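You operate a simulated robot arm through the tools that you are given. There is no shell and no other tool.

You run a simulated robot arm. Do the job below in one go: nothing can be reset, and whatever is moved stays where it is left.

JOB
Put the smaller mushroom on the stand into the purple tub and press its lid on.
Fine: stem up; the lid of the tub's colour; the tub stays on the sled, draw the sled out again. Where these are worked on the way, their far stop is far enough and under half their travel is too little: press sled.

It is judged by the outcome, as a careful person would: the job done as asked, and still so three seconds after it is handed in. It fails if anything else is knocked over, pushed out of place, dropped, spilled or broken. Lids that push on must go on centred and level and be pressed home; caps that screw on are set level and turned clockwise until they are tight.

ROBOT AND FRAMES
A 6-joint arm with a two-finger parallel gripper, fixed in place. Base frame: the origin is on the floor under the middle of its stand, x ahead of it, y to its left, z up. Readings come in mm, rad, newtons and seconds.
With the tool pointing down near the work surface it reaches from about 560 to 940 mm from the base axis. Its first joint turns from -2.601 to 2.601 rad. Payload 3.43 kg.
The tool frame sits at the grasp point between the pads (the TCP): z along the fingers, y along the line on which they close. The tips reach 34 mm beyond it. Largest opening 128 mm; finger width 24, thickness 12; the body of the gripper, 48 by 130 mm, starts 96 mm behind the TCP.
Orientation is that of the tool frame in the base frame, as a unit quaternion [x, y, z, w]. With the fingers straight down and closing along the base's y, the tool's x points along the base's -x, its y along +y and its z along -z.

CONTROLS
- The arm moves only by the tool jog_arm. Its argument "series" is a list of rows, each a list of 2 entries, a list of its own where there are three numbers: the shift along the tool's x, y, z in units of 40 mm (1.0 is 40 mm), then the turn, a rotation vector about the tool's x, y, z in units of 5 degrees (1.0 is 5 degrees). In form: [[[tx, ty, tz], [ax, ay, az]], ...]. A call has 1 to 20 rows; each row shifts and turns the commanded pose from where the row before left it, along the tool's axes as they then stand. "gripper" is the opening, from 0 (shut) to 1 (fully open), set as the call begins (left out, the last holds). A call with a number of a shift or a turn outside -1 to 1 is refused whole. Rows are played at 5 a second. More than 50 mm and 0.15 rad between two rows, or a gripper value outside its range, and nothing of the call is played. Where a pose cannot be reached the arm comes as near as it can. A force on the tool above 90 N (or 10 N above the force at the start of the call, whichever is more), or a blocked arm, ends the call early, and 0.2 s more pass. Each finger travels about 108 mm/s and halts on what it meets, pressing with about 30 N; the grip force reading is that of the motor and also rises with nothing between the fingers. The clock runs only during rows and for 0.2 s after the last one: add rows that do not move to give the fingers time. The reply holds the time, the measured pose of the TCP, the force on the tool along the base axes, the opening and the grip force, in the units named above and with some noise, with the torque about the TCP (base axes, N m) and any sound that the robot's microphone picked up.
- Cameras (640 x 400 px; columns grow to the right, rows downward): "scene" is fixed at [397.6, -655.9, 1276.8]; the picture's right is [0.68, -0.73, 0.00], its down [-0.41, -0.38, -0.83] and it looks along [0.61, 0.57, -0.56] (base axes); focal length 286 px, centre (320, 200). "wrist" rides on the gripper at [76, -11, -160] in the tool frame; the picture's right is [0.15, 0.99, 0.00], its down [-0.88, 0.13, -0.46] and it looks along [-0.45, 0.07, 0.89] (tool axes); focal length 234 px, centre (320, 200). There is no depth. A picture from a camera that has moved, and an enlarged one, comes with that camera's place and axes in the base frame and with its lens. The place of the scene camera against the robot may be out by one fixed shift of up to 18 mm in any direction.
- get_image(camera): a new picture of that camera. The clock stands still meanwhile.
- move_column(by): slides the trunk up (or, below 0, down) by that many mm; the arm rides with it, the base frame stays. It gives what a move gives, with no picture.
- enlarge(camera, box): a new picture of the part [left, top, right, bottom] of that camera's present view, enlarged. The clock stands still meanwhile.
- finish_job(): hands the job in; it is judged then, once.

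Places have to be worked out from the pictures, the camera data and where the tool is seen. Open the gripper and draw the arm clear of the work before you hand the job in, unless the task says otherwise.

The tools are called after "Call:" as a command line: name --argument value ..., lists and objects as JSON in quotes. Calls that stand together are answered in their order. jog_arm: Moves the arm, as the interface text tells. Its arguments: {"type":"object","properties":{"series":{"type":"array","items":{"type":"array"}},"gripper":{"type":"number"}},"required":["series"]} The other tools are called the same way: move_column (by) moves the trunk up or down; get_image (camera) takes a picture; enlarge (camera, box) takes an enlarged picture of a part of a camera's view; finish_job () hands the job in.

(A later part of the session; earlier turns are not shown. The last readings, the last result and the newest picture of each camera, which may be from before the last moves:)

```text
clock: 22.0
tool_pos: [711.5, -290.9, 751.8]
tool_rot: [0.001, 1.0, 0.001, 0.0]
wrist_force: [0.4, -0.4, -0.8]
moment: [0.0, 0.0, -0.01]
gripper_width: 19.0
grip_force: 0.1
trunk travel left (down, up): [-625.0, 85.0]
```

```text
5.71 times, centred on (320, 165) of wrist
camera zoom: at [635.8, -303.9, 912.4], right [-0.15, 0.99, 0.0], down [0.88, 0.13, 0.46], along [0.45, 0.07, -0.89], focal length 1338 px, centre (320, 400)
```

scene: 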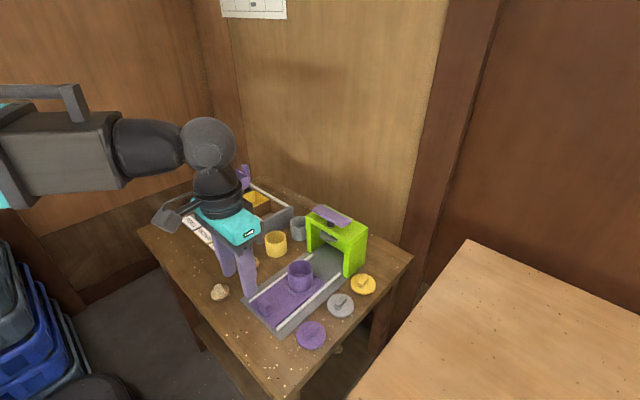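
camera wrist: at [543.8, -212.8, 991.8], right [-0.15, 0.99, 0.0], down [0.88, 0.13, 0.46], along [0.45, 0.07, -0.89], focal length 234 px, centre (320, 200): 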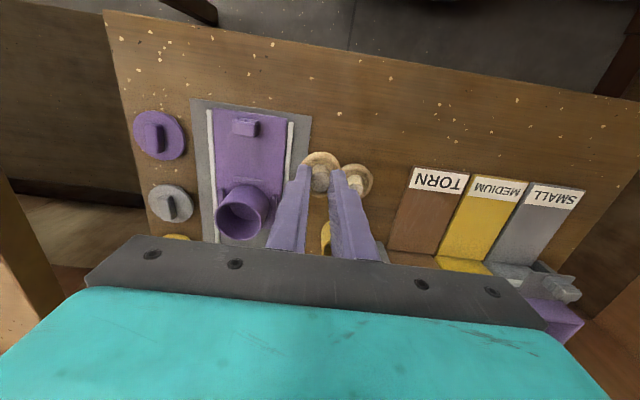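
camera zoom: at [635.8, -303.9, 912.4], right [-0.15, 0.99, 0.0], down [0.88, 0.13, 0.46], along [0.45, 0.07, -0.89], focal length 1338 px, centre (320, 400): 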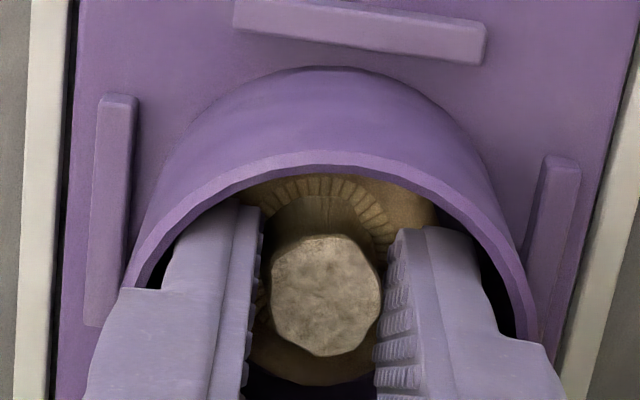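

The stem is free and the mushroom stands stem up. Raising straight up out of the tub.

Call:
jog_arm --series '[[[0, 0.01, -0.1], [0, 0, 0]], [[0, 0, -0.2], [0, 0, 0]], [[0, 0, -0.4], [0, 0, 0]], [[0, 0, -0.6], [0, 0, 0]], [[0, 0, -0.6], [0, 0, 0]], [[0, 0, 0], [0, 0, 0]]]'

Call:
enlarge --camera "wrist" --box '[240, 120, 400, 220]'

Call:
enlarge --camera "scene" --box '[260, 235, 340, 285]'

```text
clock: 23.4
tool_pos: [710.5, -290.6, 828.7]
tool_rot: [0.001, 1.0, 0.001, 0.0]
wrist_force: [-0.2, 0.9, 0.0]
moment: [0.0, -0.01, 0.03]
gripper_width: 19.2
grip_force: 0.1
trunk travel left (down, up): [-625.0, 85.0]
```

```text
4.00 times, centred on (320, 170) of wrist
camera zoom: at [635.1, -302.6, 988.8], right [-0.15, 0.99, 0.0], down [0.88, 0.13, 0.46], along [0.45, 0.07, -0.89], focal length 937 px, centre (320, 320)
```

zoom: 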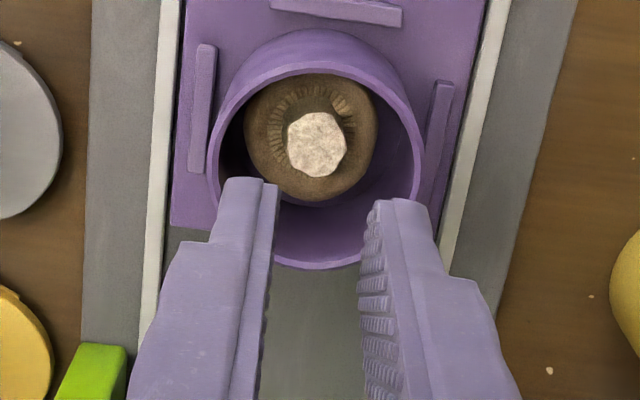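

```text
8.00 times, centred on (300, 260) of scene
camera zoom: at [397.6, -655.9, 1276.8], right [0.68, -0.73, 0.0], down [-0.41, -0.38, -0.83], along [0.61, 0.57, -0.56], focal length 2284 px, centre (480, -280)
```

zoom: 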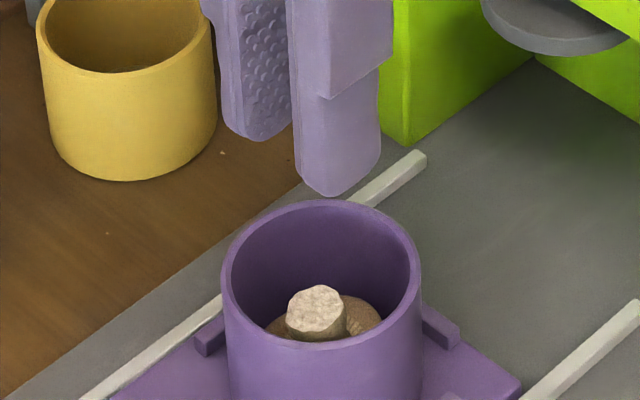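

The mushroom sits stem up in the tub, nothing disturbed. Next the purple lid, which I place at about (635,-404,z≈688); moving above it for a close look at its handle.

Call:
jog_arm --series '[[[0.48, -0.7, 0], [0, 0, 0]], [[0.48, -0.7, 0], [0, 0, 0]], [[0.48, -0.7, 0], [0, 0, 0]], [[0.48, -0.7, 0.3], [0, 0, 0]], [[0, 0, 0.5], [0, 0, 0]], [[0, 0, 0], [0, 0, 0]]]' --gripper 0.45

Call:
get_image --camera "wrist"

Call:
enlarge --camera "wrist" --box '[240, 120, 400, 220]'

Call:
enlarge --camera "scene" --box '[270, 300, 350, 350]'

```text
clock: 24.8
tool_pos: [636.6, -403.7, 793.8]
tool_rot: [0.001, 1.0, 0.001, 0.0]
wrist_force: [0.9, -0.6, 0.3]
moment: [-0.02, 0.0, 0.02]
gripper_width: 57.5
grip_force: 0.1
trunk travel left (down, up): [-625.0, 85.0]
```

```text
taken
camera wrist: at [560.7, -415.6, 954.2], right [-0.15, 0.99, 0.0], down [0.88, 0.13, 0.46], along [0.45, 0.07, -0.89], focal length 234 px, centre (320, 200)
```

wrist: 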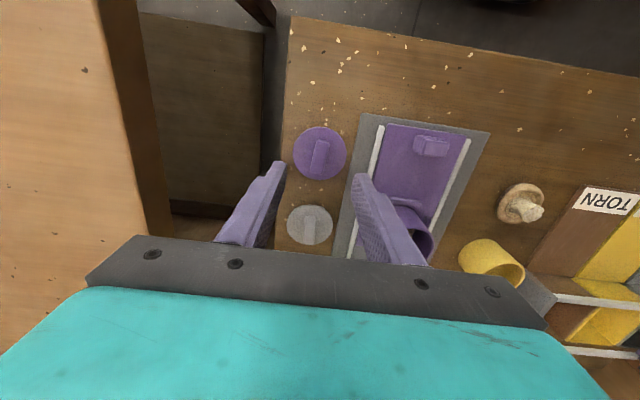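

```text
4.00 times, centred on (320, 170) of wrist
camera zoom: at [560.7, -415.6, 954.2], right [-0.15, 0.99, 0.0], down [0.88, 0.13, 0.46], along [0.45, 0.07, -0.89], focal length 937 px, centre (320, 320)
```

zoom: 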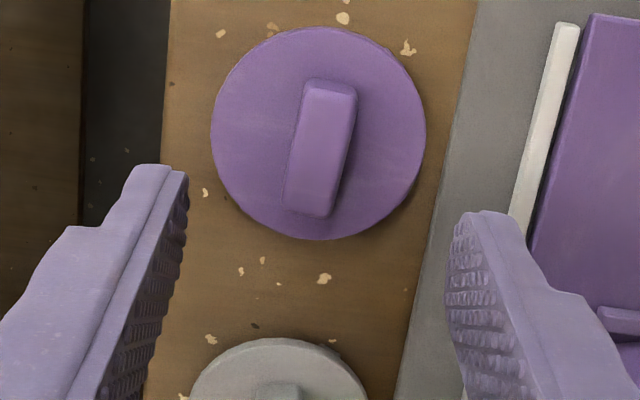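

```text
8.00 times, centred on (310, 325) of scene
camera zoom: at [397.6, -655.9, 1276.8], right [0.68, -0.73, 0.0], down [-0.41, -0.38, -0.83], along [0.61, 0.57, -0.56], focal length 2284 px, centre (400, -800)
```

zoom: 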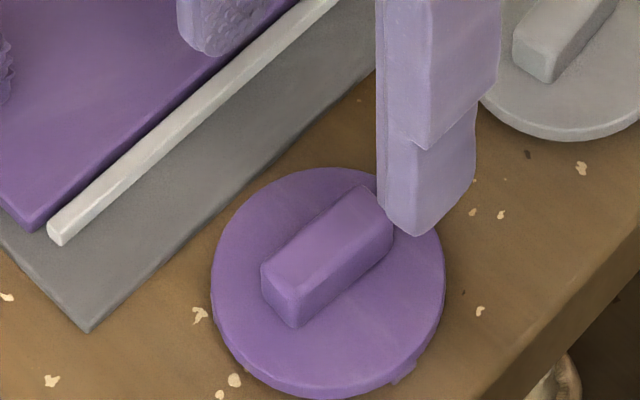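

Handle centre ≈ (636.5,-404.6), bar along x (about -2°), 14 mm wide, top z≈702; the tool is already aligned over it. Descending with a 2° yaw trim and opening narrowed.

Call:
jog_arm --series '[[[0, 0, 0.5], [0, 0, 0.4]], [[0, 0, 0.6], [0, 0, 0]], [[0, 0, 0.4], [0, 0, 0]], [[0, 0, 0], [0, 0, 0]]]' --gripper 0.28

Call:
enlarge --camera "wrist" --box '[240, 120, 400, 220]'

Call:
enlarge --camera "scene" --box '[270, 300, 350, 350]'

```text
clock: 25.8
tool_pos: [635.2, -402.1, 735.5]
tool_rot: [0.019, 1.0, 0.001, 0.0]
wrist_force: [-0.4, -0.1, 0.6]
moment: [0.02, 0.03, 0.03]
gripper_width: 35.9
grip_force: 0.1
trunk travel left (down, up): [-625.0, 85.0]
```

```text
4.00 times, centred on (320, 170) of wrist
camera zoom: at [559.3, -411.8, 895.2], right [-0.11, 0.99, 0.0], down [0.88, 0.1, 0.46], along [0.45, 0.05, -0.89], focal length 937 px, centre (320, 320)
```

zoom: 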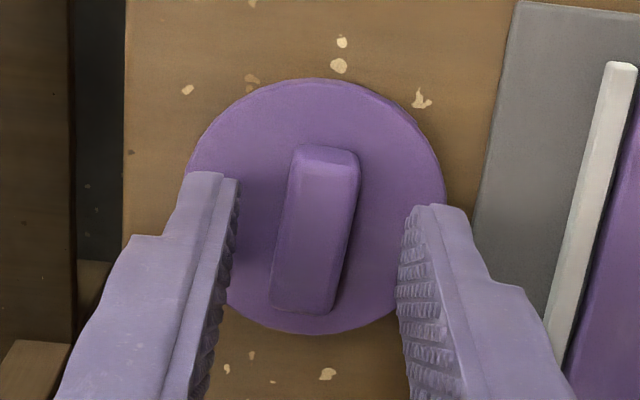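

```text
8.00 times, centred on (310, 325) of scene
camera zoom: at [397.6, -655.9, 1276.8], right [0.68, -0.73, 0.0], down [-0.41, -0.38, -0.83], along [0.61, 0.57, -0.56], focal length 2284 px, centre (400, -800)
```

zoom: 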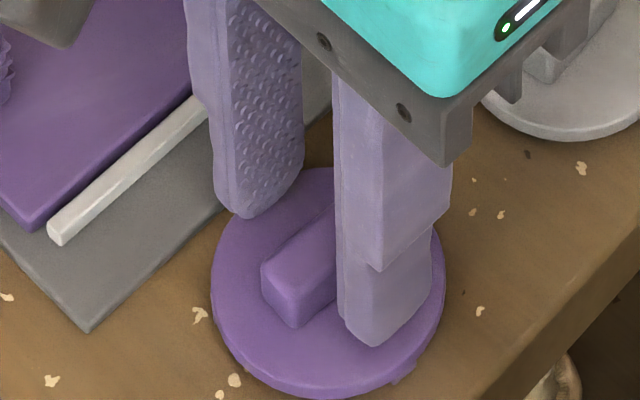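

Tips are level with the handle top, handle centred between them. Down 9 mm and close on the handle.

Call:
jog_arm --series '[[[0, 0, 0.15], [0, 0, 0]], [[0, 0, 0.075], [0, 0, 0]], [[0, 0, 0], [0, 0, 0]]]'

Call:
jog_arm --series '[[[0, 0, 0], [0, 0, 0]], [[0, 0, 0], [0, 0, 0]], [[0, 0, 0], [0, 0, 0]]]' --gripper 0.0

Call:
enlarge --camera "wrist" --box '[240, 120, 400, 220]'

Call:
enlarge --camera "scene" --box '[270, 300, 350, 350]'

```text
clock: 26.6
tool_pos: [634.4, -402.5, 726.3]
tool_rot: [0.018, 1.0, 0.001, 0.0]
wrist_force: [-0.7, -0.2, -0.2]
moment: [-0.01, 0.02, 0.02]
gripper_width: 36.0
grip_force: 0.0
trunk travel left (down, up): [-625.0, 85.0]
```

```text
clock: 27.4
tool_pos: [635.2, -400.9, 725.5]
tool_rot: [0.018, 1.0, 0.0, 0.0]
wrist_force: [-0.1, 1.3, -0.1]
moment: [0.01, 0.0, 0.01]
gripper_width: 13.3
grip_force: 29.8
trunk travel left (down, up): [-625.0, 85.0]
```

```text
4.00 times, centred on (320, 170) of wrist
camera zoom: at [558.6, -411.8, 886.9], right [-0.11, 0.99, 0.0], down [0.88, 0.1, 0.46], along [0.45, 0.05, -0.89], focal length 937 px, centre (320, 320)
```

zoom: 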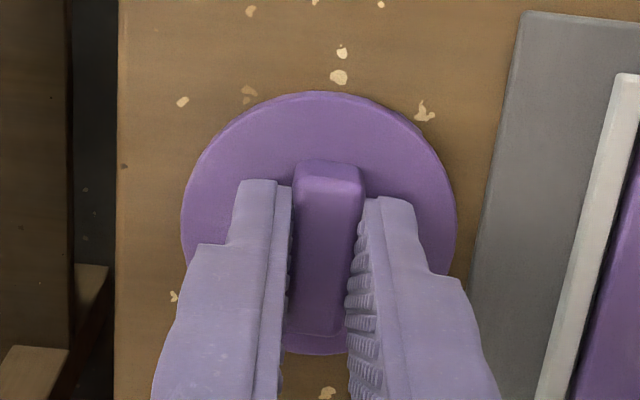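

```text
8.00 times, centred on (310, 325) of scene
camera zoom: at [397.6, -655.9, 1276.8], right [0.68, -0.73, 0.0], down [-0.41, -0.38, -0.83], along [0.61, 0.57, -0.56], focal length 2284 px, centre (400, -800)
```

zoom: 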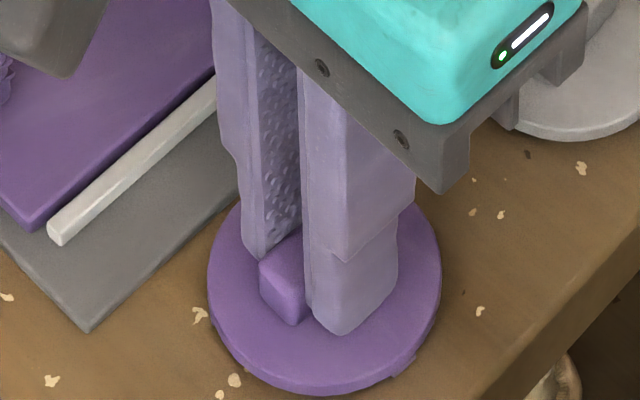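

Handle held firmly (13.3 mm, 30 N). Lifting the lid straight up 90 mm and checking it hangs level.

Call:
jog_arm --series '[[[0, 0, -0.25], [0, 0, 0]], [[0, 0, -0.5], [0, 0, 0]], [[0, 0, -0.75], [0, 0, 0]], [[0, 0, -0.75], [0, 0, 0]], [[0, 0, -0.25], [0, 0, -0.4]], [[0, 0, 0], [0, 0, 0]], [[0, 0, 0], [0, 0, 0]]]'

Call:
enlarge --camera "wrist" --box '[240, 120, 400, 220]'

Call:
enlarge --camera "scene" --box '[250, 240, 370, 315]'

```text
clock: 29.0
tool_pos: [633.8, -404.7, 826.5]
tool_rot: [0.0, 1.0, 0.001, 0.0]
wrist_force: [0.5, 0.0, -0.7]
moment: [0.0, -0.01, 0.05]
gripper_width: 13.3
grip_force: 29.9
trunk travel left (down, up): [-625.0, 85.0]
```

```text
4.00 times, centred on (320, 170) of wrist
camera zoom: at [558.2, -417.6, 987.5], right [-0.15, 0.99, 0.0], down [0.88, 0.13, 0.46], along [0.45, 0.07, -0.89], focal length 937 px, centre (320, 320)
```

zoom: 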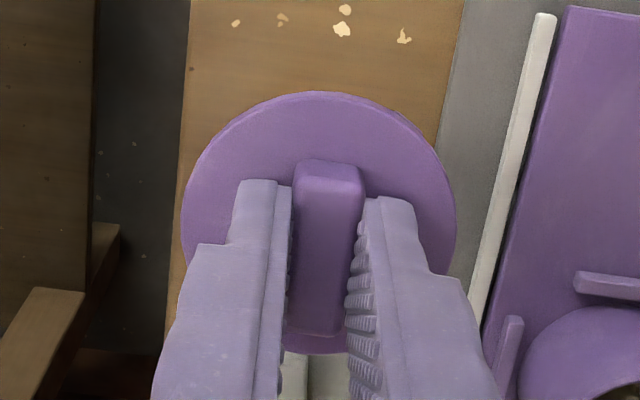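

```text
5.33 times, centred on (310, 278) of scene
camera zoom: at [397.6, -655.9, 1276.8], right [0.68, -0.73, 0.0], down [-0.41, -0.38, -0.83], along [0.61, 0.57, -0.56], focal length 1523 px, centre (373, -213)
```

zoom: 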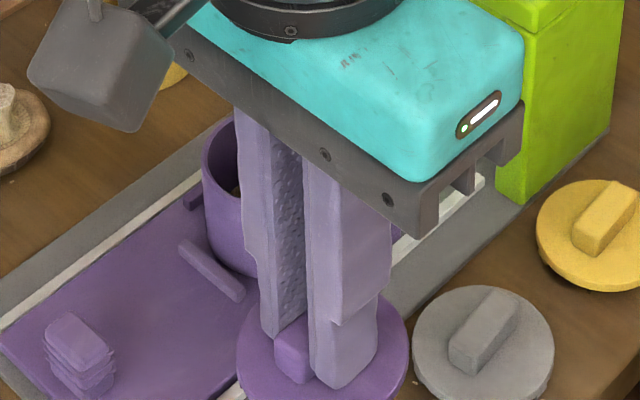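

Lid hangs level. I'll zoom in on the held lid to fix its offset relative to the tool.

Call:
enlarge --camera "wrist" --box '[280, 140, 360, 190]'

Call:
enlarge --camera "wrist" --box '[280, 170, 360, 220]'

```text
8.00 times, centred on (320, 165) of wrist
camera zoom: at [558.2, -417.6, 987.5], right [-0.15, 0.99, 0.0], down [0.88, 0.13, 0.46], along [0.45, 0.07, -0.89], focal length 1873 px, centre (320, 480)
```

zoom: 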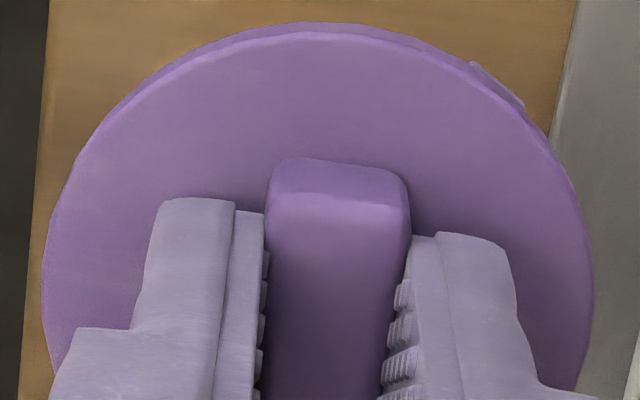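

```text
8.00 times, centred on (320, 195) of wrist
camera zoom: at [558.2, -417.6, 987.5], right [-0.15, 0.99, 0.0], down [0.88, 0.13, 0.46], along [0.45, 0.07, -0.89], focal length 1873 px, centre (320, 240)
```

zoom: 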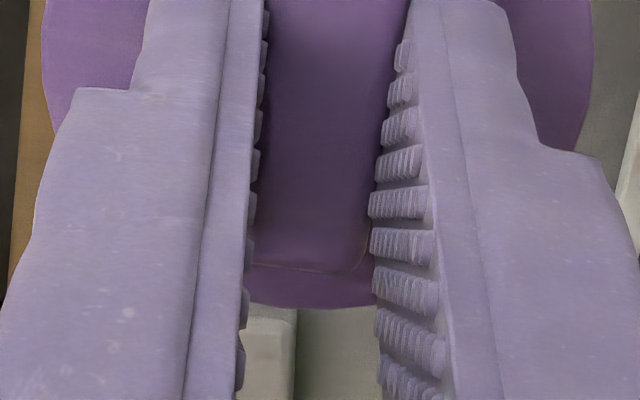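

Held-lid measurement: lid centre is about (+2.3,+0.3) mm from the tool axis, and in the earlier view the tub centre was about (+2.5,0) mm from the tool axis at the placing pose, so the same tool pose should align them. I'll first stop 70 mm short in y to re-measure the tub beside the lid.

Call:
jog_arm --series '[[[-0.48, 0.25, 0], [0, 0, 0]], [[-0.48, 0.25, 0], [0, 0, 0]], [[-0.48, 0.25, 0], [0, 0, 0]], [[-0.48, 0.3, 0], [0, 0, 0]], [[0, 0, 0], [0, 0, 0]], [[0, 0, 0], [0, 0, 0]]]'

Call:
get_image --camera "wrist"

Call:
enlarge --camera "wrist" --box '[330, 120, 430, 182]'

Call:
enlarge --camera "wrist" --box '[330, 145, 430, 207]'

```text
clock: 30.4
tool_pos: [710.0, -360.7, 824.7]
tool_rot: [0.001, 1.0, 0.001, 0.001]
wrist_force: [0.0, -0.2, -0.7]
moment: [0.05, -0.01, 0.0]
gripper_width: 13.0
grip_force: 30.2
trunk travel left (down, up): [-625.0, 85.0]
```

```text
taken
camera wrist: at [634.9, -373.3, 984.5], right [-0.15, 0.99, 0.0], down [0.88, 0.13, 0.46], along [0.45, 0.07, -0.89], focal length 234 px, centre (320, 200)
```

wrist: 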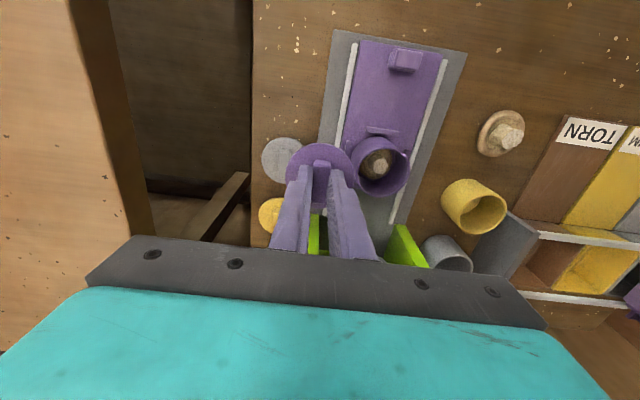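

```text
6.40 times, centred on (380, 151) of wrist
camera zoom: at [634.9, -373.3, 984.5], right [-0.15, 0.99, 0.0], down [0.88, 0.13, 0.46], along [0.45, 0.07, -0.89], focal length 1499 px, centre (-64, 514)
```

zoom: 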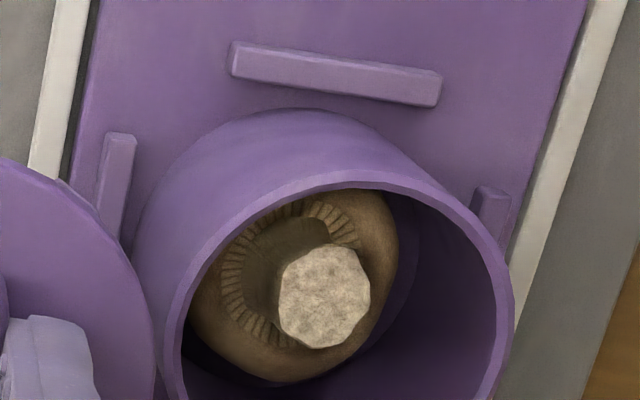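

```text
6.40 times, centred on (380, 176) of wrist
camera zoom: at [634.9, -373.3, 984.5], right [-0.15, 0.99, 0.0], down [0.88, 0.13, 0.46], along [0.45, 0.07, -0.89], focal length 1499 px, centre (-64, 354)
```

zoom: 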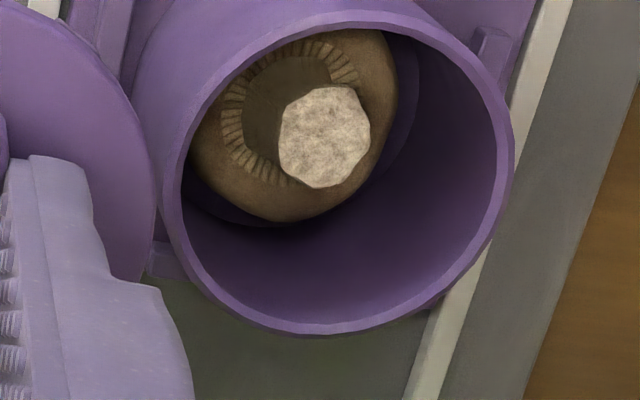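

Tub centre measured about (+1.5,+68.5) mm from the tool axis here. To cancel depth error I'll pass to the mirror position (+140 mm in y, lid still well above everything) and measure from the other side.

Call:
jog_arm --series '[[[0, 0.7, 0], [0, 0, 0]], [[0, 0.7, 0], [0, 0, 0]], [[0, 0.7, 0], [0, 0, 0]], [[0, 0.7, 0], [0, 0, 0]], [[0, 0.7, 0], [0, 0, 0]], [[0, 0, 0], [0, 0, 0]], [[0, 0, 0], [0, 0, 0]]]'

Call:
get_image --camera "wrist"

Call:
enlarge --camera "wrist" --box '[205, 130, 305, 192]'

```text
clock: 32.0
tool_pos: [709.5, -221.2, 829.0]
tool_rot: [0.001, 1.0, 0.001, 0.0]
wrist_force: [0.4, -0.6, -0.2]
moment: [0.04, -0.01, -0.03]
gripper_width: 13.4
grip_force: 30.0
trunk travel left (down, up): [-625.0, 85.0]
```

```text
taken
camera wrist: at [633.8, -233.3, 989.7], right [-0.15, 0.99, 0.0], down [0.88, 0.13, 0.46], along [0.45, 0.07, -0.89], focal length 234 px, centre (320, 200)
```

wrist: 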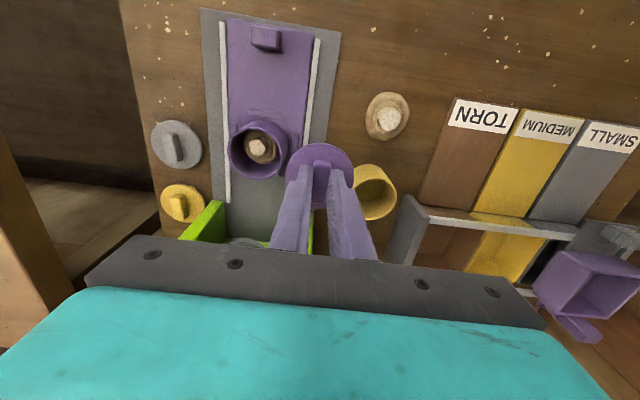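

```text
6.40 times, centred on (255, 161) of wrist
camera zoom: at [633.8, -233.3, 989.7], right [-0.15, 0.99, 0.0], down [0.88, 0.13, 0.46], along [0.45, 0.07, -0.89], focal length 1499 px, centre (736, 450)
```

zoom: 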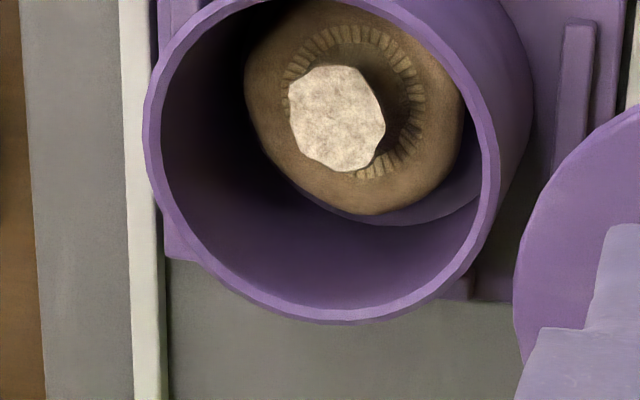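

The top of the rim is cut off; taking the same zoom slightly higher.

Call:
enlarge --camera "wrist" --box '[205, 115, 305, 177]'

```text
6.40 times, centred on (255, 146) of wrist
camera zoom: at [633.8, -233.3, 989.7], right [-0.15, 0.99, 0.0], down [0.88, 0.13, 0.46], along [0.45, 0.07, -0.89], focal length 1499 px, centre (736, 546)
```

zoom: 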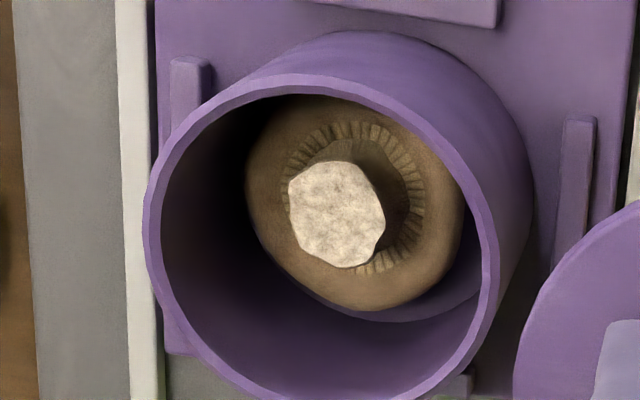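

From both sides the tub centre agrees to within about 1 mm of the mushroom-placing pose. I'll move the lid over the tub and lower to about z 803, still above the rim, then compare lid and tub edges in both cameras.

Call:
jog_arm --series '[[[-0.005, -0.8, 0], [0, 0, 0]], [[-0.005, -0.6, 0], [0, 0, 0]], [[-0.01, -0.3375, 0], [0, 0, 0]], [[0, 0, 0.3], [0, 0, 0]], [[0, 0, 0.3], [0, 0, 0]], [[0, 0, 0], [0, 0, 0]], [[0, 0, 0], [0, 0, 0]]]'

Call:
enlarge --camera "wrist" --box '[270, 120, 370, 182]'

Call:
enlarge --camera "scene" --box '[260, 240, 340, 290]'

```text
clock: 33.6
tool_pos: [711.5, -290.7, 803.9]
tool_rot: [0.0, 1.0, 0.001, 0.0]
wrist_force: [0.5, -0.3, 1.1]
moment: [-0.02, -0.01, 0.01]
gripper_width: 13.3
grip_force: 29.9
trunk travel left (down, up): [-625.0, 85.0]
```

```text
6.40 times, centred on (320, 151) of wrist
camera zoom: at [636.3, -303.2, 963.5], right [-0.15, 0.99, 0.0], down [0.88, 0.13, 0.46], along [0.45, 0.07, -0.89], focal length 1499 px, centre (320, 514)
```

zoom: 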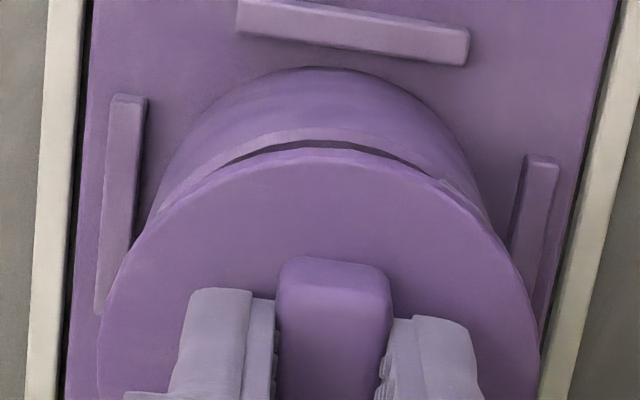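

```text
8.00 times, centred on (300, 265) of scene
camera zoom: at [397.6, -655.9, 1276.8], right [0.68, -0.73, 0.0], down [-0.41, -0.38, -0.83], along [0.61, 0.57, -0.56], focal length 2284 px, centre (480, -320)
```

zoom: 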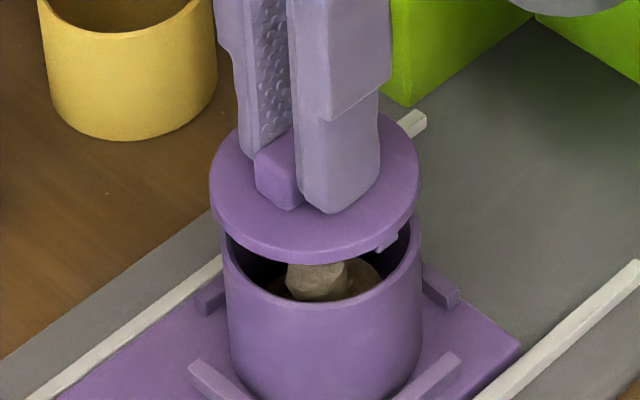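

The lid sits over the tub with a small offset: in the scene view it should move about 1.4 mm to picture-right (+x,-y). Zooming in more to split that between x and y.

Call:
enlarge --camera "wrist" --box '[284, 125, 356, 170]'

Call:
enlarge --camera "scene" --box '[280, 254, 320, 279]'

```text
8.89 times, centred on (320, 148) of wrist
camera zoom: at [636.3, -303.2, 963.5], right [-0.15, 0.99, 0.0], down [0.88, 0.13, 0.46], along [0.45, 0.07, -0.89], focal length 2082 px, centre (320, 667)
```

zoom: 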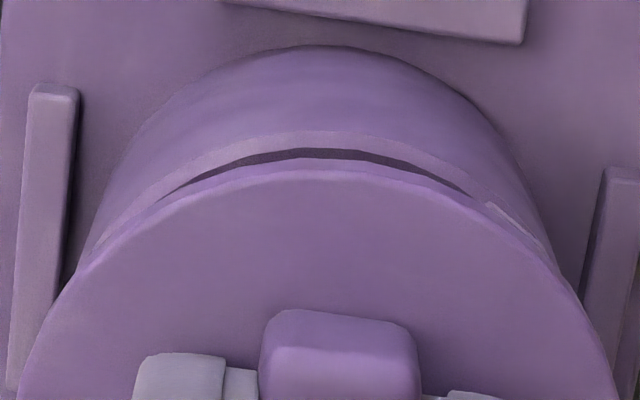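

```text
16.00 times, centred on (300, 266) of scene
camera zoom: at [397.6, -655.9, 1276.8], right [0.68, -0.73, 0.0], down [-0.41, -0.38, -0.83], along [0.61, 0.57, -0.56], focal length 4568 px, centre (640, -864)
```

zoom: 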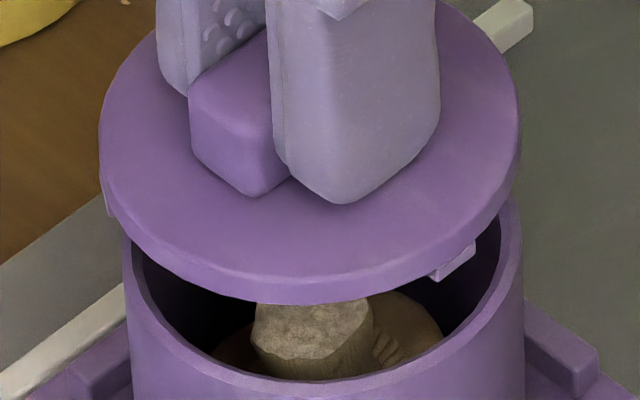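

Wrist view shows y aligned to about 0.2 mm; scene view indicates the lid should go about 1.6 mm in +x. Applying that and lowering 8 mm, then checking again.

Call:
jog_arm --series '[[[-0.04, -0.005, 0], [0, 0, 0]], [[0, 0, 0.1], [0, 0, 0]], [[0, 0, 0.1], [0, 0, 0]], [[0, 0, 0], [0, 0, 0]], [[0, 0, 0], [0, 0, 0]]]'

Call:
enlarge --camera "wrist" --box '[284, 125, 356, 170]'

Call:
enlarge --camera "scene" --box '[280, 254, 320, 279]'

```text
clock: 34.8
tool_pos: [713.4, -292.8, 794.3]
tool_rot: [0.001, 1.0, 0.0, 0.0]
wrist_force: [-0.3, 0.0, 0.5]
moment: [-0.02, 0.0, -0.02]
gripper_width: 13.6
grip_force: 29.6
trunk travel left (down, up): [-625.0, 85.0]
```

```text
8.89 times, centred on (320, 148) of wrist
camera zoom: at [638.6, -303.6, 954.8], right [-0.15, 0.99, 0.0], down [0.88, 0.13, 0.46], along [0.45, 0.07, -0.89], focal length 2082 px, centre (320, 667)
```

zoom: 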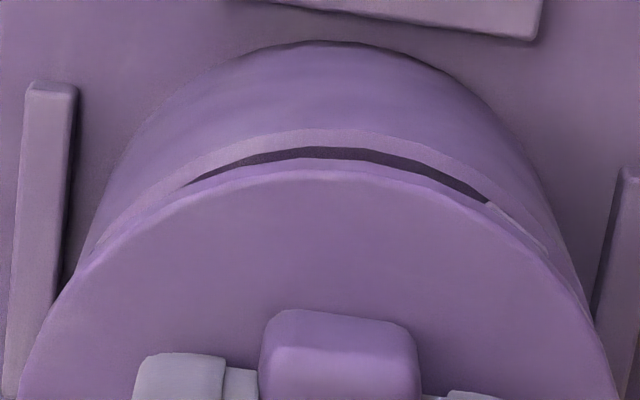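

```text
16.00 times, centred on (300, 266) of scene
camera zoom: at [397.6, -655.9, 1276.8], right [0.68, -0.73, 0.0], down [-0.41, -0.38, -0.83], along [0.61, 0.57, -0.56], focal length 4568 px, centre (640, -864)
```

zoom: 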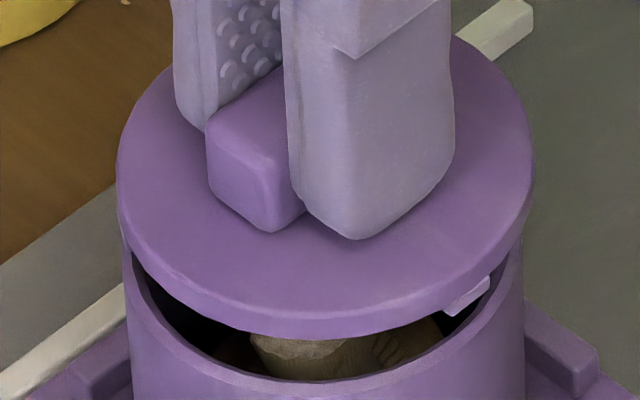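

Both views now agree the lid is about 0.7 mm too far in -y. Correcting y by +0.7 mm and lowering slowly toward contact.

Call:
jog_arm --series '[[[0, 0.018, 0], [0, 0, 0]], [[0, 0, 0.05], [0, 0, 0]], [[0, 0, 0.025], [0, 0, 0]], [[0, 0, 0], [0, 0, 0]], [[0, 0, 0], [0, 0, 0]]]'

Call:
enlarge --camera "wrist" --box '[284, 125, 356, 170]'

Call:
enlarge --camera "scene" --box '[280, 254, 320, 279]'

```text
clock: 36.0
tool_pos: [715.1, -290.2, 792.6]
tool_rot: [0.001, 1.0, 0.001, 0.0]
wrist_force: [-0.3, -0.8, 0.0]
moment: [-0.01, 0.02, -0.02]
gripper_width: 13.3
grip_force: 29.5
trunk travel left (down, up): [-625.0, 85.0]
```

```text
8.89 times, centred on (320, 148) of wrist
camera zoom: at [639.3, -302.2, 952.9], right [-0.15, 0.99, 0.0], down [0.88, 0.13, 0.46], along [0.45, 0.07, -0.89], focal length 2082 px, centre (320, 667)
```

zoom: 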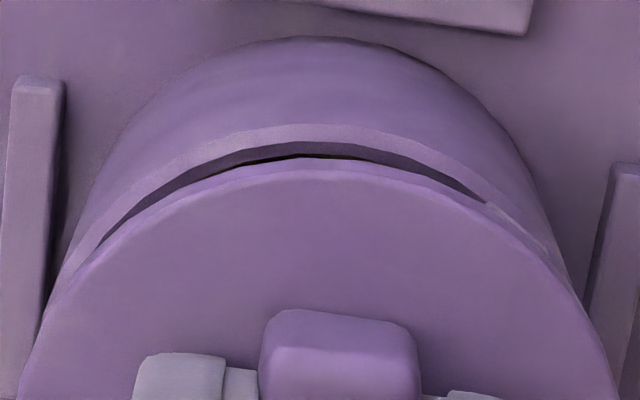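

```text
16.00 times, centred on (300, 266) of scene
camera zoom: at [397.6, -655.9, 1276.8], right [0.68, -0.73, 0.0], down [-0.41, -0.38, -0.83], along [0.61, 0.57, -0.56], focal length 4568 px, centre (640, -864)
```

zoom: 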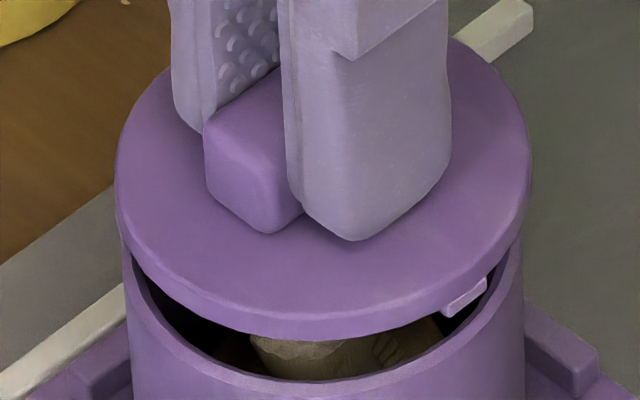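

Scene view now shows good alignment in its right direction; the wrist view's left/right symmetry needs a finer look before contact.

Call:
enlarge --camera "wrist" --box '[286, 136, 322, 160]'

Call:
enlarge --camera "wrist" --box '[318, 136, 354, 160]'

```text
16.00 times, centred on (304, 148) of wrist
camera zoom: at [639.3, -302.2, 952.9], right [-0.15, 0.99, 0.0], down [0.88, 0.13, 0.46], along [0.45, 0.07, -0.89], focal length 3747 px, centre (576, 1032)
```

zoom: 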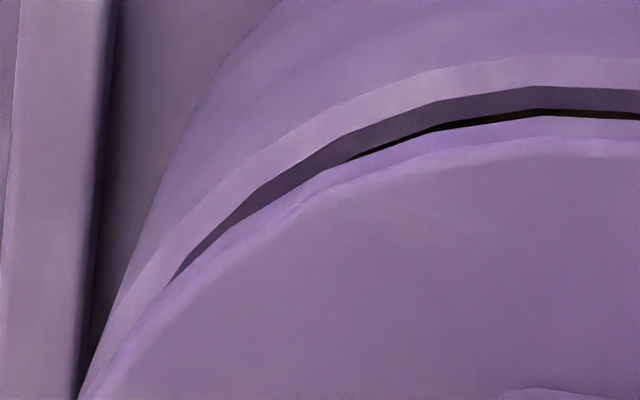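

```text
16.00 times, centred on (336, 148) of wrist
camera zoom: at [639.3, -302.2, 952.9], right [-0.15, 0.99, 0.0], down [0.88, 0.13, 0.46], along [0.45, 0.07, -0.89], focal length 3747 px, centre (64, 1032)
```

zoom: 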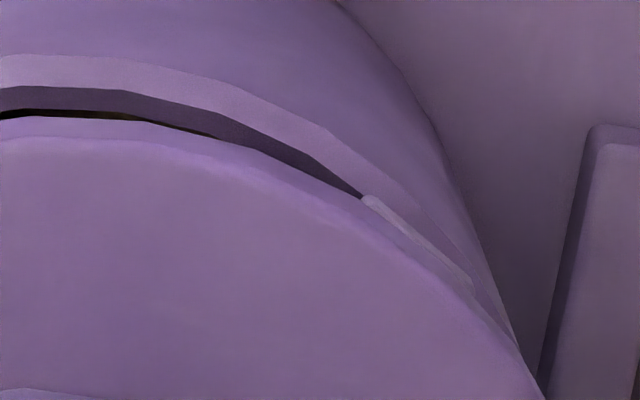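

Circle fits in the wrist view put the lid about +0.8 mm in y and +1 to +2 mm in x from the tub centre. Applying a correction of (-1.5,-0.7) mm and re-measuring.

Call:
jog_arm --series '[[[0.037, -0.018, 0], [0, 0, 0]], [[0, 0, 0], [0, 0, 0]], [[0, 0, 0], [0, 0, 0]], [[0, 0, 0], [0, 0, 0]]]'

Call:
enlarge --camera "wrist" --box '[286, 136, 322, 160]'

Call:
enlarge --camera "wrist" --box '[318, 136, 354, 160]'

Call:
enlarge --camera "scene" --box '[280, 254, 320, 279]'

```text
clock: 37.0
tool_pos: [714.0, -290.3, 791.3]
tool_rot: [0.001, 1.0, 0.001, 0.001]
wrist_force: [-1.0, -0.5, 0.4]
moment: [0.01, 0.03, -0.01]
gripper_width: 13.2
grip_force: 30.1
trunk travel left (down, up): [-625.0, 85.0]
```

```text
16.00 times, centred on (304, 148) of wrist
camera zoom: at [637.9, -302.8, 952.3], right [-0.15, 0.99, 0.0], down [0.88, 0.13, 0.46], along [0.45, 0.07, -0.89], focal length 3747 px, centre (576, 1032)
```

zoom: 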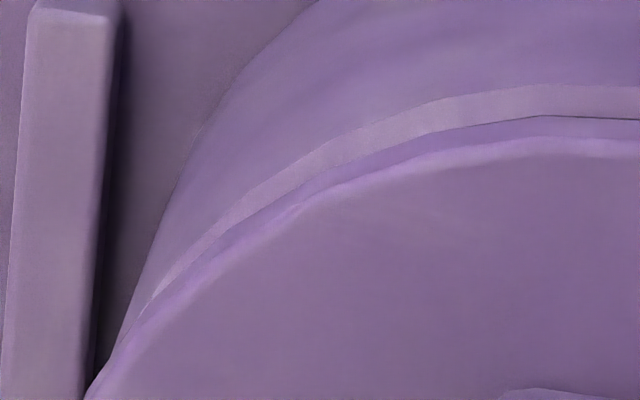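

```text
16.00 times, centred on (336, 148) of wrist
camera zoom: at [637.9, -302.8, 952.3], right [-0.15, 0.99, 0.0], down [0.88, 0.13, 0.46], along [0.45, 0.07, -0.89], focal length 3747 px, centre (64, 1032)
```

zoom: 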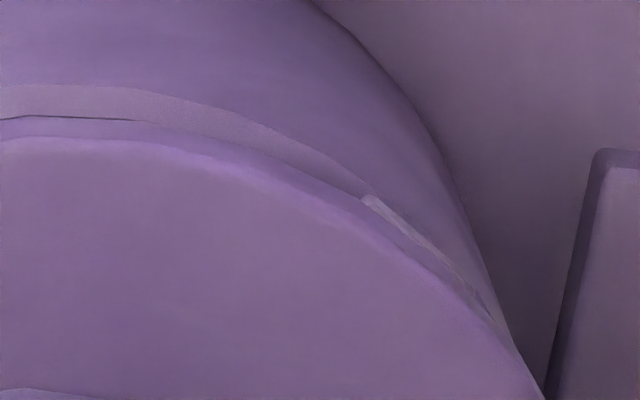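

```text
16.00 times, centred on (300, 266) of scene
camera zoom: at [397.6, -655.9, 1276.8], right [0.68, -0.73, 0.0], down [-0.41, -0.38, -0.83], along [0.61, 0.57, -0.56], focal length 4568 px, centre (640, -864)
```

zoom: 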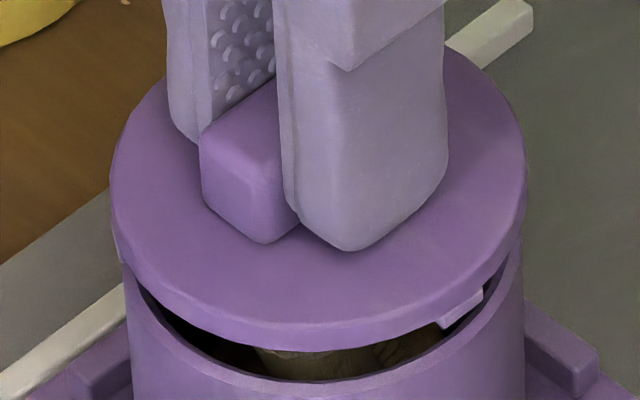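

Now the remaining offset is about (+0.5,+0.7) mm. One more trim of (-0.4,-0.6) mm, then lowering in 1 mm rows watching force.

Call:
jog_arm --series '[[[0.01, -0.015, 0], [0, 0, 0]], [[0, 0, 0.025], [0, 0, 0]], [[0, 0, 0.025], [0, 0, 0]], [[0, 0, 0.025], [0, 0, 0]], [[0, 0, 0], [0, 0, 0]], [[0, 0, 0], [0, 0, 0]]]'

Call:
enlarge --camera "wrist" --box '[284, 125, 356, 170]'

Call:
enlarge --camera "scene" --box '[280, 254, 320, 279]'

```text
clock: 38.4
tool_pos: [712.3, -289.7, 788.2]
tool_rot: [0.001, 1.0, 0.001, 0.0]
wrist_force: [-0.2, 0.9, -0.8]
moment: [0.01, 0.04, -0.02]
gripper_width: 13.4
grip_force: 30.3
trunk travel left (down, up): [-625.0, 85.0]
```

```text
8.89 times, centred on (320, 148) of wrist
camera zoom: at [637.4, -303.1, 950.2], right [-0.15, 0.99, 0.0], down [0.88, 0.13, 0.46], along [0.45, 0.07, -0.89], focal length 2082 px, centre (320, 667)
```

zoom: 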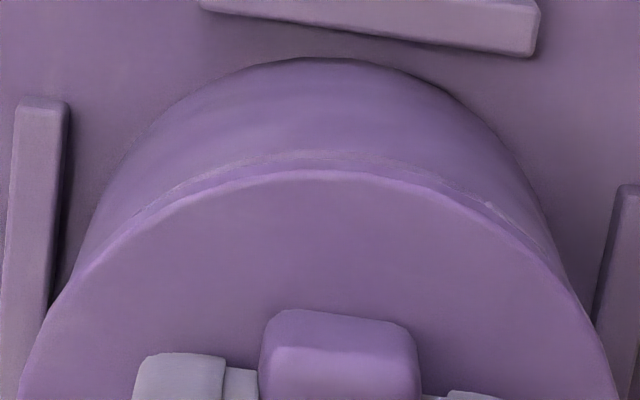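

```text
16.00 times, centred on (300, 266) of scene
camera zoom: at [397.6, -655.9, 1276.8], right [0.68, -0.73, 0.0], down [-0.41, -0.38, -0.83], along [0.61, 0.57, -0.56], focal length 4568 px, centre (640, -864)
```

zoom: 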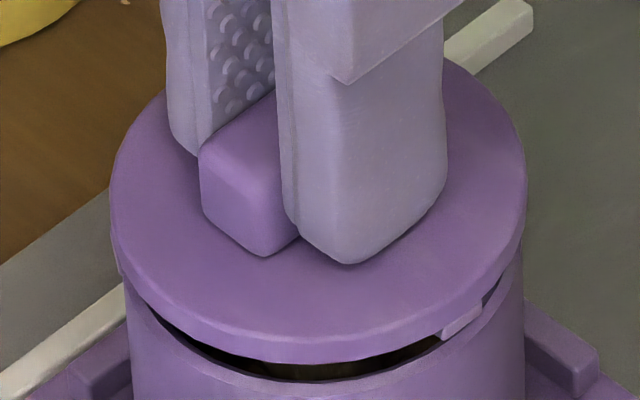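

Nearly touching. Taking finer zooms to settle the last fraction of a millimetre before contact.

Call:
enlarge --camera "wrist" --box '[282, 136, 318, 160]'

Call:
enlarge --camera "wrist" --box '[322, 136, 358, 160]'

Call:
enlarge --camera "scene" --box '[282, 262, 302, 275]'

Call:
enlarge --camera "scene" --box '[298, 262, 318, 275]'

```text
16.00 times, centred on (300, 148) of wrist
camera zoom: at [637.4, -303.1, 950.2], right [-0.15, 0.99, 0.0], down [0.88, 0.13, 0.46], along [0.45, 0.07, -0.89], focal length 3747 px, centre (640, 1032)
```

zoom: 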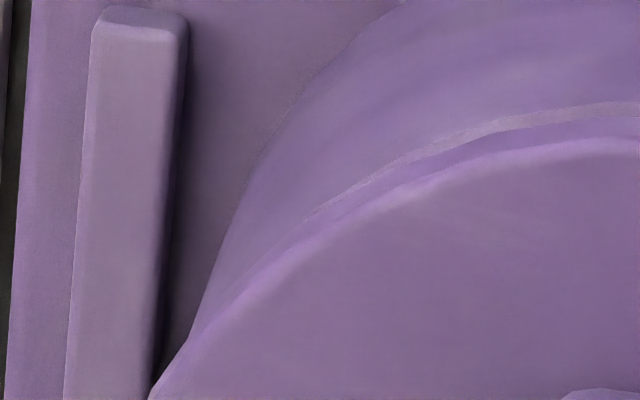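

```text
16.00 times, centred on (340, 148) of wrist
camera zoom: at [637.4, -303.1, 950.2], right [-0.15, 0.99, 0.0], down [0.88, 0.13, 0.46], along [0.45, 0.07, -0.89], focal length 3747 px, centre (0, 1032)
```

zoom: 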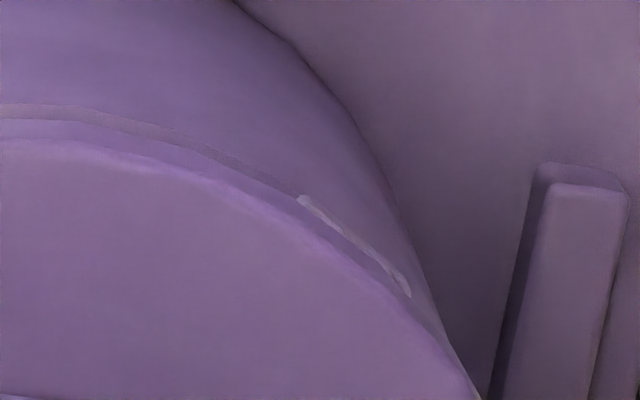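

```text
16.00 times, centred on (292, 268) of scene
camera zoom: at [397.6, -655.9, 1276.8], right [0.68, -0.73, 0.0], down [-0.41, -0.38, -0.83], along [0.61, 0.57, -0.56], focal length 4568 px, centre (768, -896)
```

zoom: 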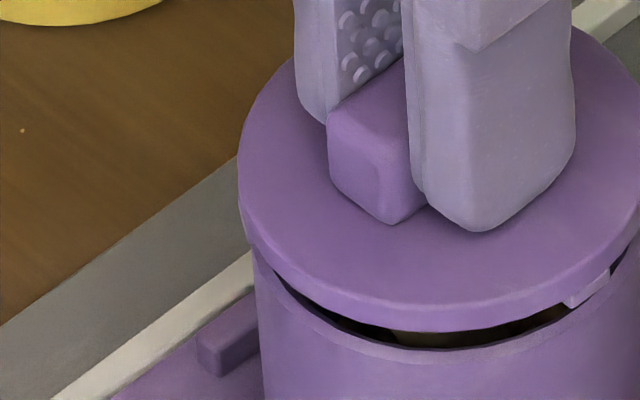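

```text
16.00 times, centred on (308, 268) of scene
camera zoom: at [397.6, -655.9, 1276.8], right [0.68, -0.73, 0.0], down [-0.41, -0.38, -0.83], along [0.61, 0.57, -0.56], focal length 4568 px, centre (512, -896)
```

zoom: 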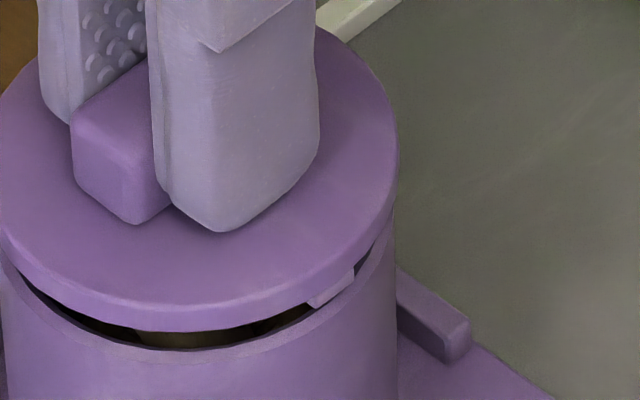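

Fits now give lid–tub offsets of about 0–0.5 mm in x and 0.1 mm in y — good. Lowering in 1 mm rows until contact.

Call:
jog_arm --series '[[[0, 0, 0.025], [0, 0, 0]], [[0, 0, 0.025], [0, 0, 0]], [[0, 0, 0.025], [0, 0, 0]], [[0, 0, 0], [0, 0, 0]]]'

Call:
enlarge --camera "scene" --box '[280, 254, 320, 279]'

```text
clock: 39.4
tool_pos: [712.8, -291.8, 786.4]
tool_rot: [0.001, 1.0, 0.002, 0.0]
wrist_force: [-0.2, 0.6, -1.0]
moment: [0.0, 0.02, 0.02]
gripper_width: 13.1
grip_force: 30.0
trunk travel left (down, up): [-625.0, 85.0]
```

```text
16.00 times, centred on (300, 266) of scene
camera zoom: at [397.6, -655.9, 1276.8], right [0.68, -0.73, 0.0], down [-0.41, -0.38, -0.83], along [0.61, 0.57, -0.56], focal length 4568 px, centre (640, -864)
```

zoom: 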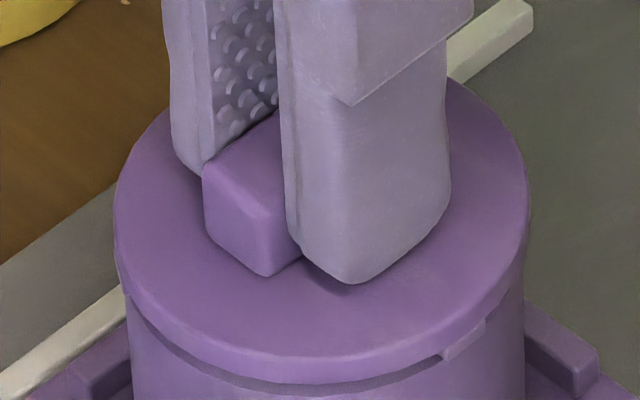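

Well centred and still no contact force. Two more 1 mm rows.

Call:
jog_arm --series '[[[0, 0, 0.025], [0, 0, 0]], [[0, 0, 0.025], [0, 0, 0]], [[0, 0, 0], [0, 0, 0]]]'

```text
clock: 40.2
tool_pos: [712.6, -291.7, 784.2]
tool_rot: [0.002, 1.0, 0.0, 0.0]
wrist_force: [-0.4, -0.2, 5.7]
moment: [-0.07, 0.06, 0.01]
gripper_width: 13.1
grip_force: 30.1
trunk travel left (down, up): [-625.0, 85.0]
```

Contact at z 784 (5.7 N). Looking at how the lid meets the rim.

Call:
enlarge --camera "scene" --box '[280, 254, 320, 279]'

Call:
enlarge --camera "wrist" --box '[284, 125, 356, 170]'

```text
16.00 times, centred on (300, 266) of scene
camera zoom: at [397.6, -655.9, 1276.8], right [0.68, -0.73, 0.0], down [-0.41, -0.38, -0.83], along [0.61, 0.57, -0.56], focal length 4568 px, centre (640, -864)
```

zoom: 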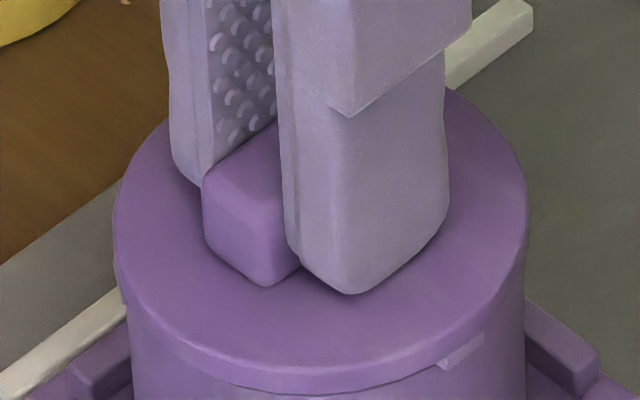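

```text
8.89 times, centred on (320, 148) of wrist
camera zoom: at [636.8, -303.6, 944.6], right [-0.15, 0.99, 0.0], down [0.88, 0.13, 0.46], along [0.45, 0.07, -0.89], focal length 2082 px, centre (320, 667)
```

zoom: 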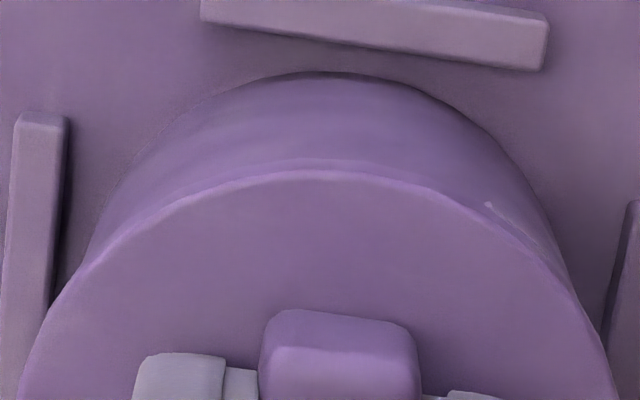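

Lid sits level and centred on the rim. A slight extra press (0.8 mm), then release the handle.

Call:
jog_arm --series '[[[0, 0, 0.02], [0, 0, 0]], [[0, 0, 0], [0, 0, 0]]]'

Call:
jog_arm --series '[[[0, 0, 0], [0, 0, 0]], [[0, 0, 0], [0, 0, 0]], [[0, 0, 0], [0, 0, 0]]]' --gripper 0.25

Call:
enlarge --camera "scene" --box '[280, 254, 320, 279]'

Call:
enlarge --camera "wrist" --box '[270, 125, 370, 188]'

```text
clock: 40.8
tool_pos: [713.0, -290.7, 783.6]
tool_rot: [0.001, 1.0, 0.001, 0.0]
wrist_force: [0.4, 1.6, 15.0]
moment: [0.03, 0.03, 0.0]
gripper_width: 13.4
grip_force: 29.9
trunk travel left (down, up): [-625.0, 85.0]
```

```text
clock: 41.6
tool_pos: [711.7, -291.8, 783.3]
tool_rot: [0.001, 1.0, 0.002, 0.0]
wrist_force: [-0.7, 0.3, 12.6]
moment: [0.01, -0.02, 0.03]
gripper_width: 29.1
grip_force: 0.0
trunk travel left (down, up): [-625.0, 85.0]
```

```text
16.00 times, centred on (300, 266) of scene
camera zoom: at [397.6, -655.9, 1276.8], right [0.68, -0.73, 0.0], down [-0.41, -0.38, -0.83], along [0.61, 0.57, -0.56], focal length 4568 px, centre (640, -864)
```

zoom: 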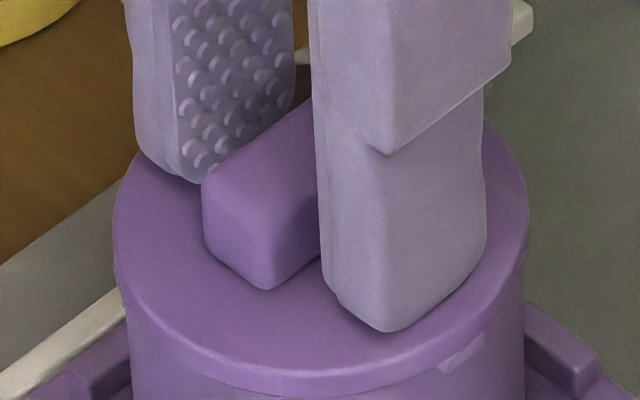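

```text
6.35 times, centred on (320, 156) of wrist
camera zoom: at [636.2, -304.0, 943.5], right [-0.15, 0.99, 0.0], down [0.88, 0.13, 0.46], along [0.45, 0.07, -0.89], focal length 1487 px, centre (320, 476)
```

zoom: 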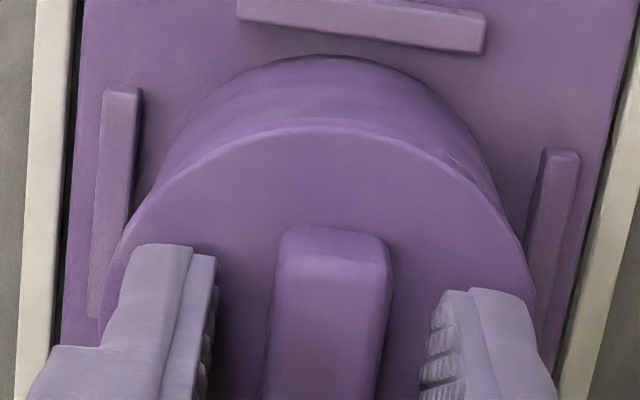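

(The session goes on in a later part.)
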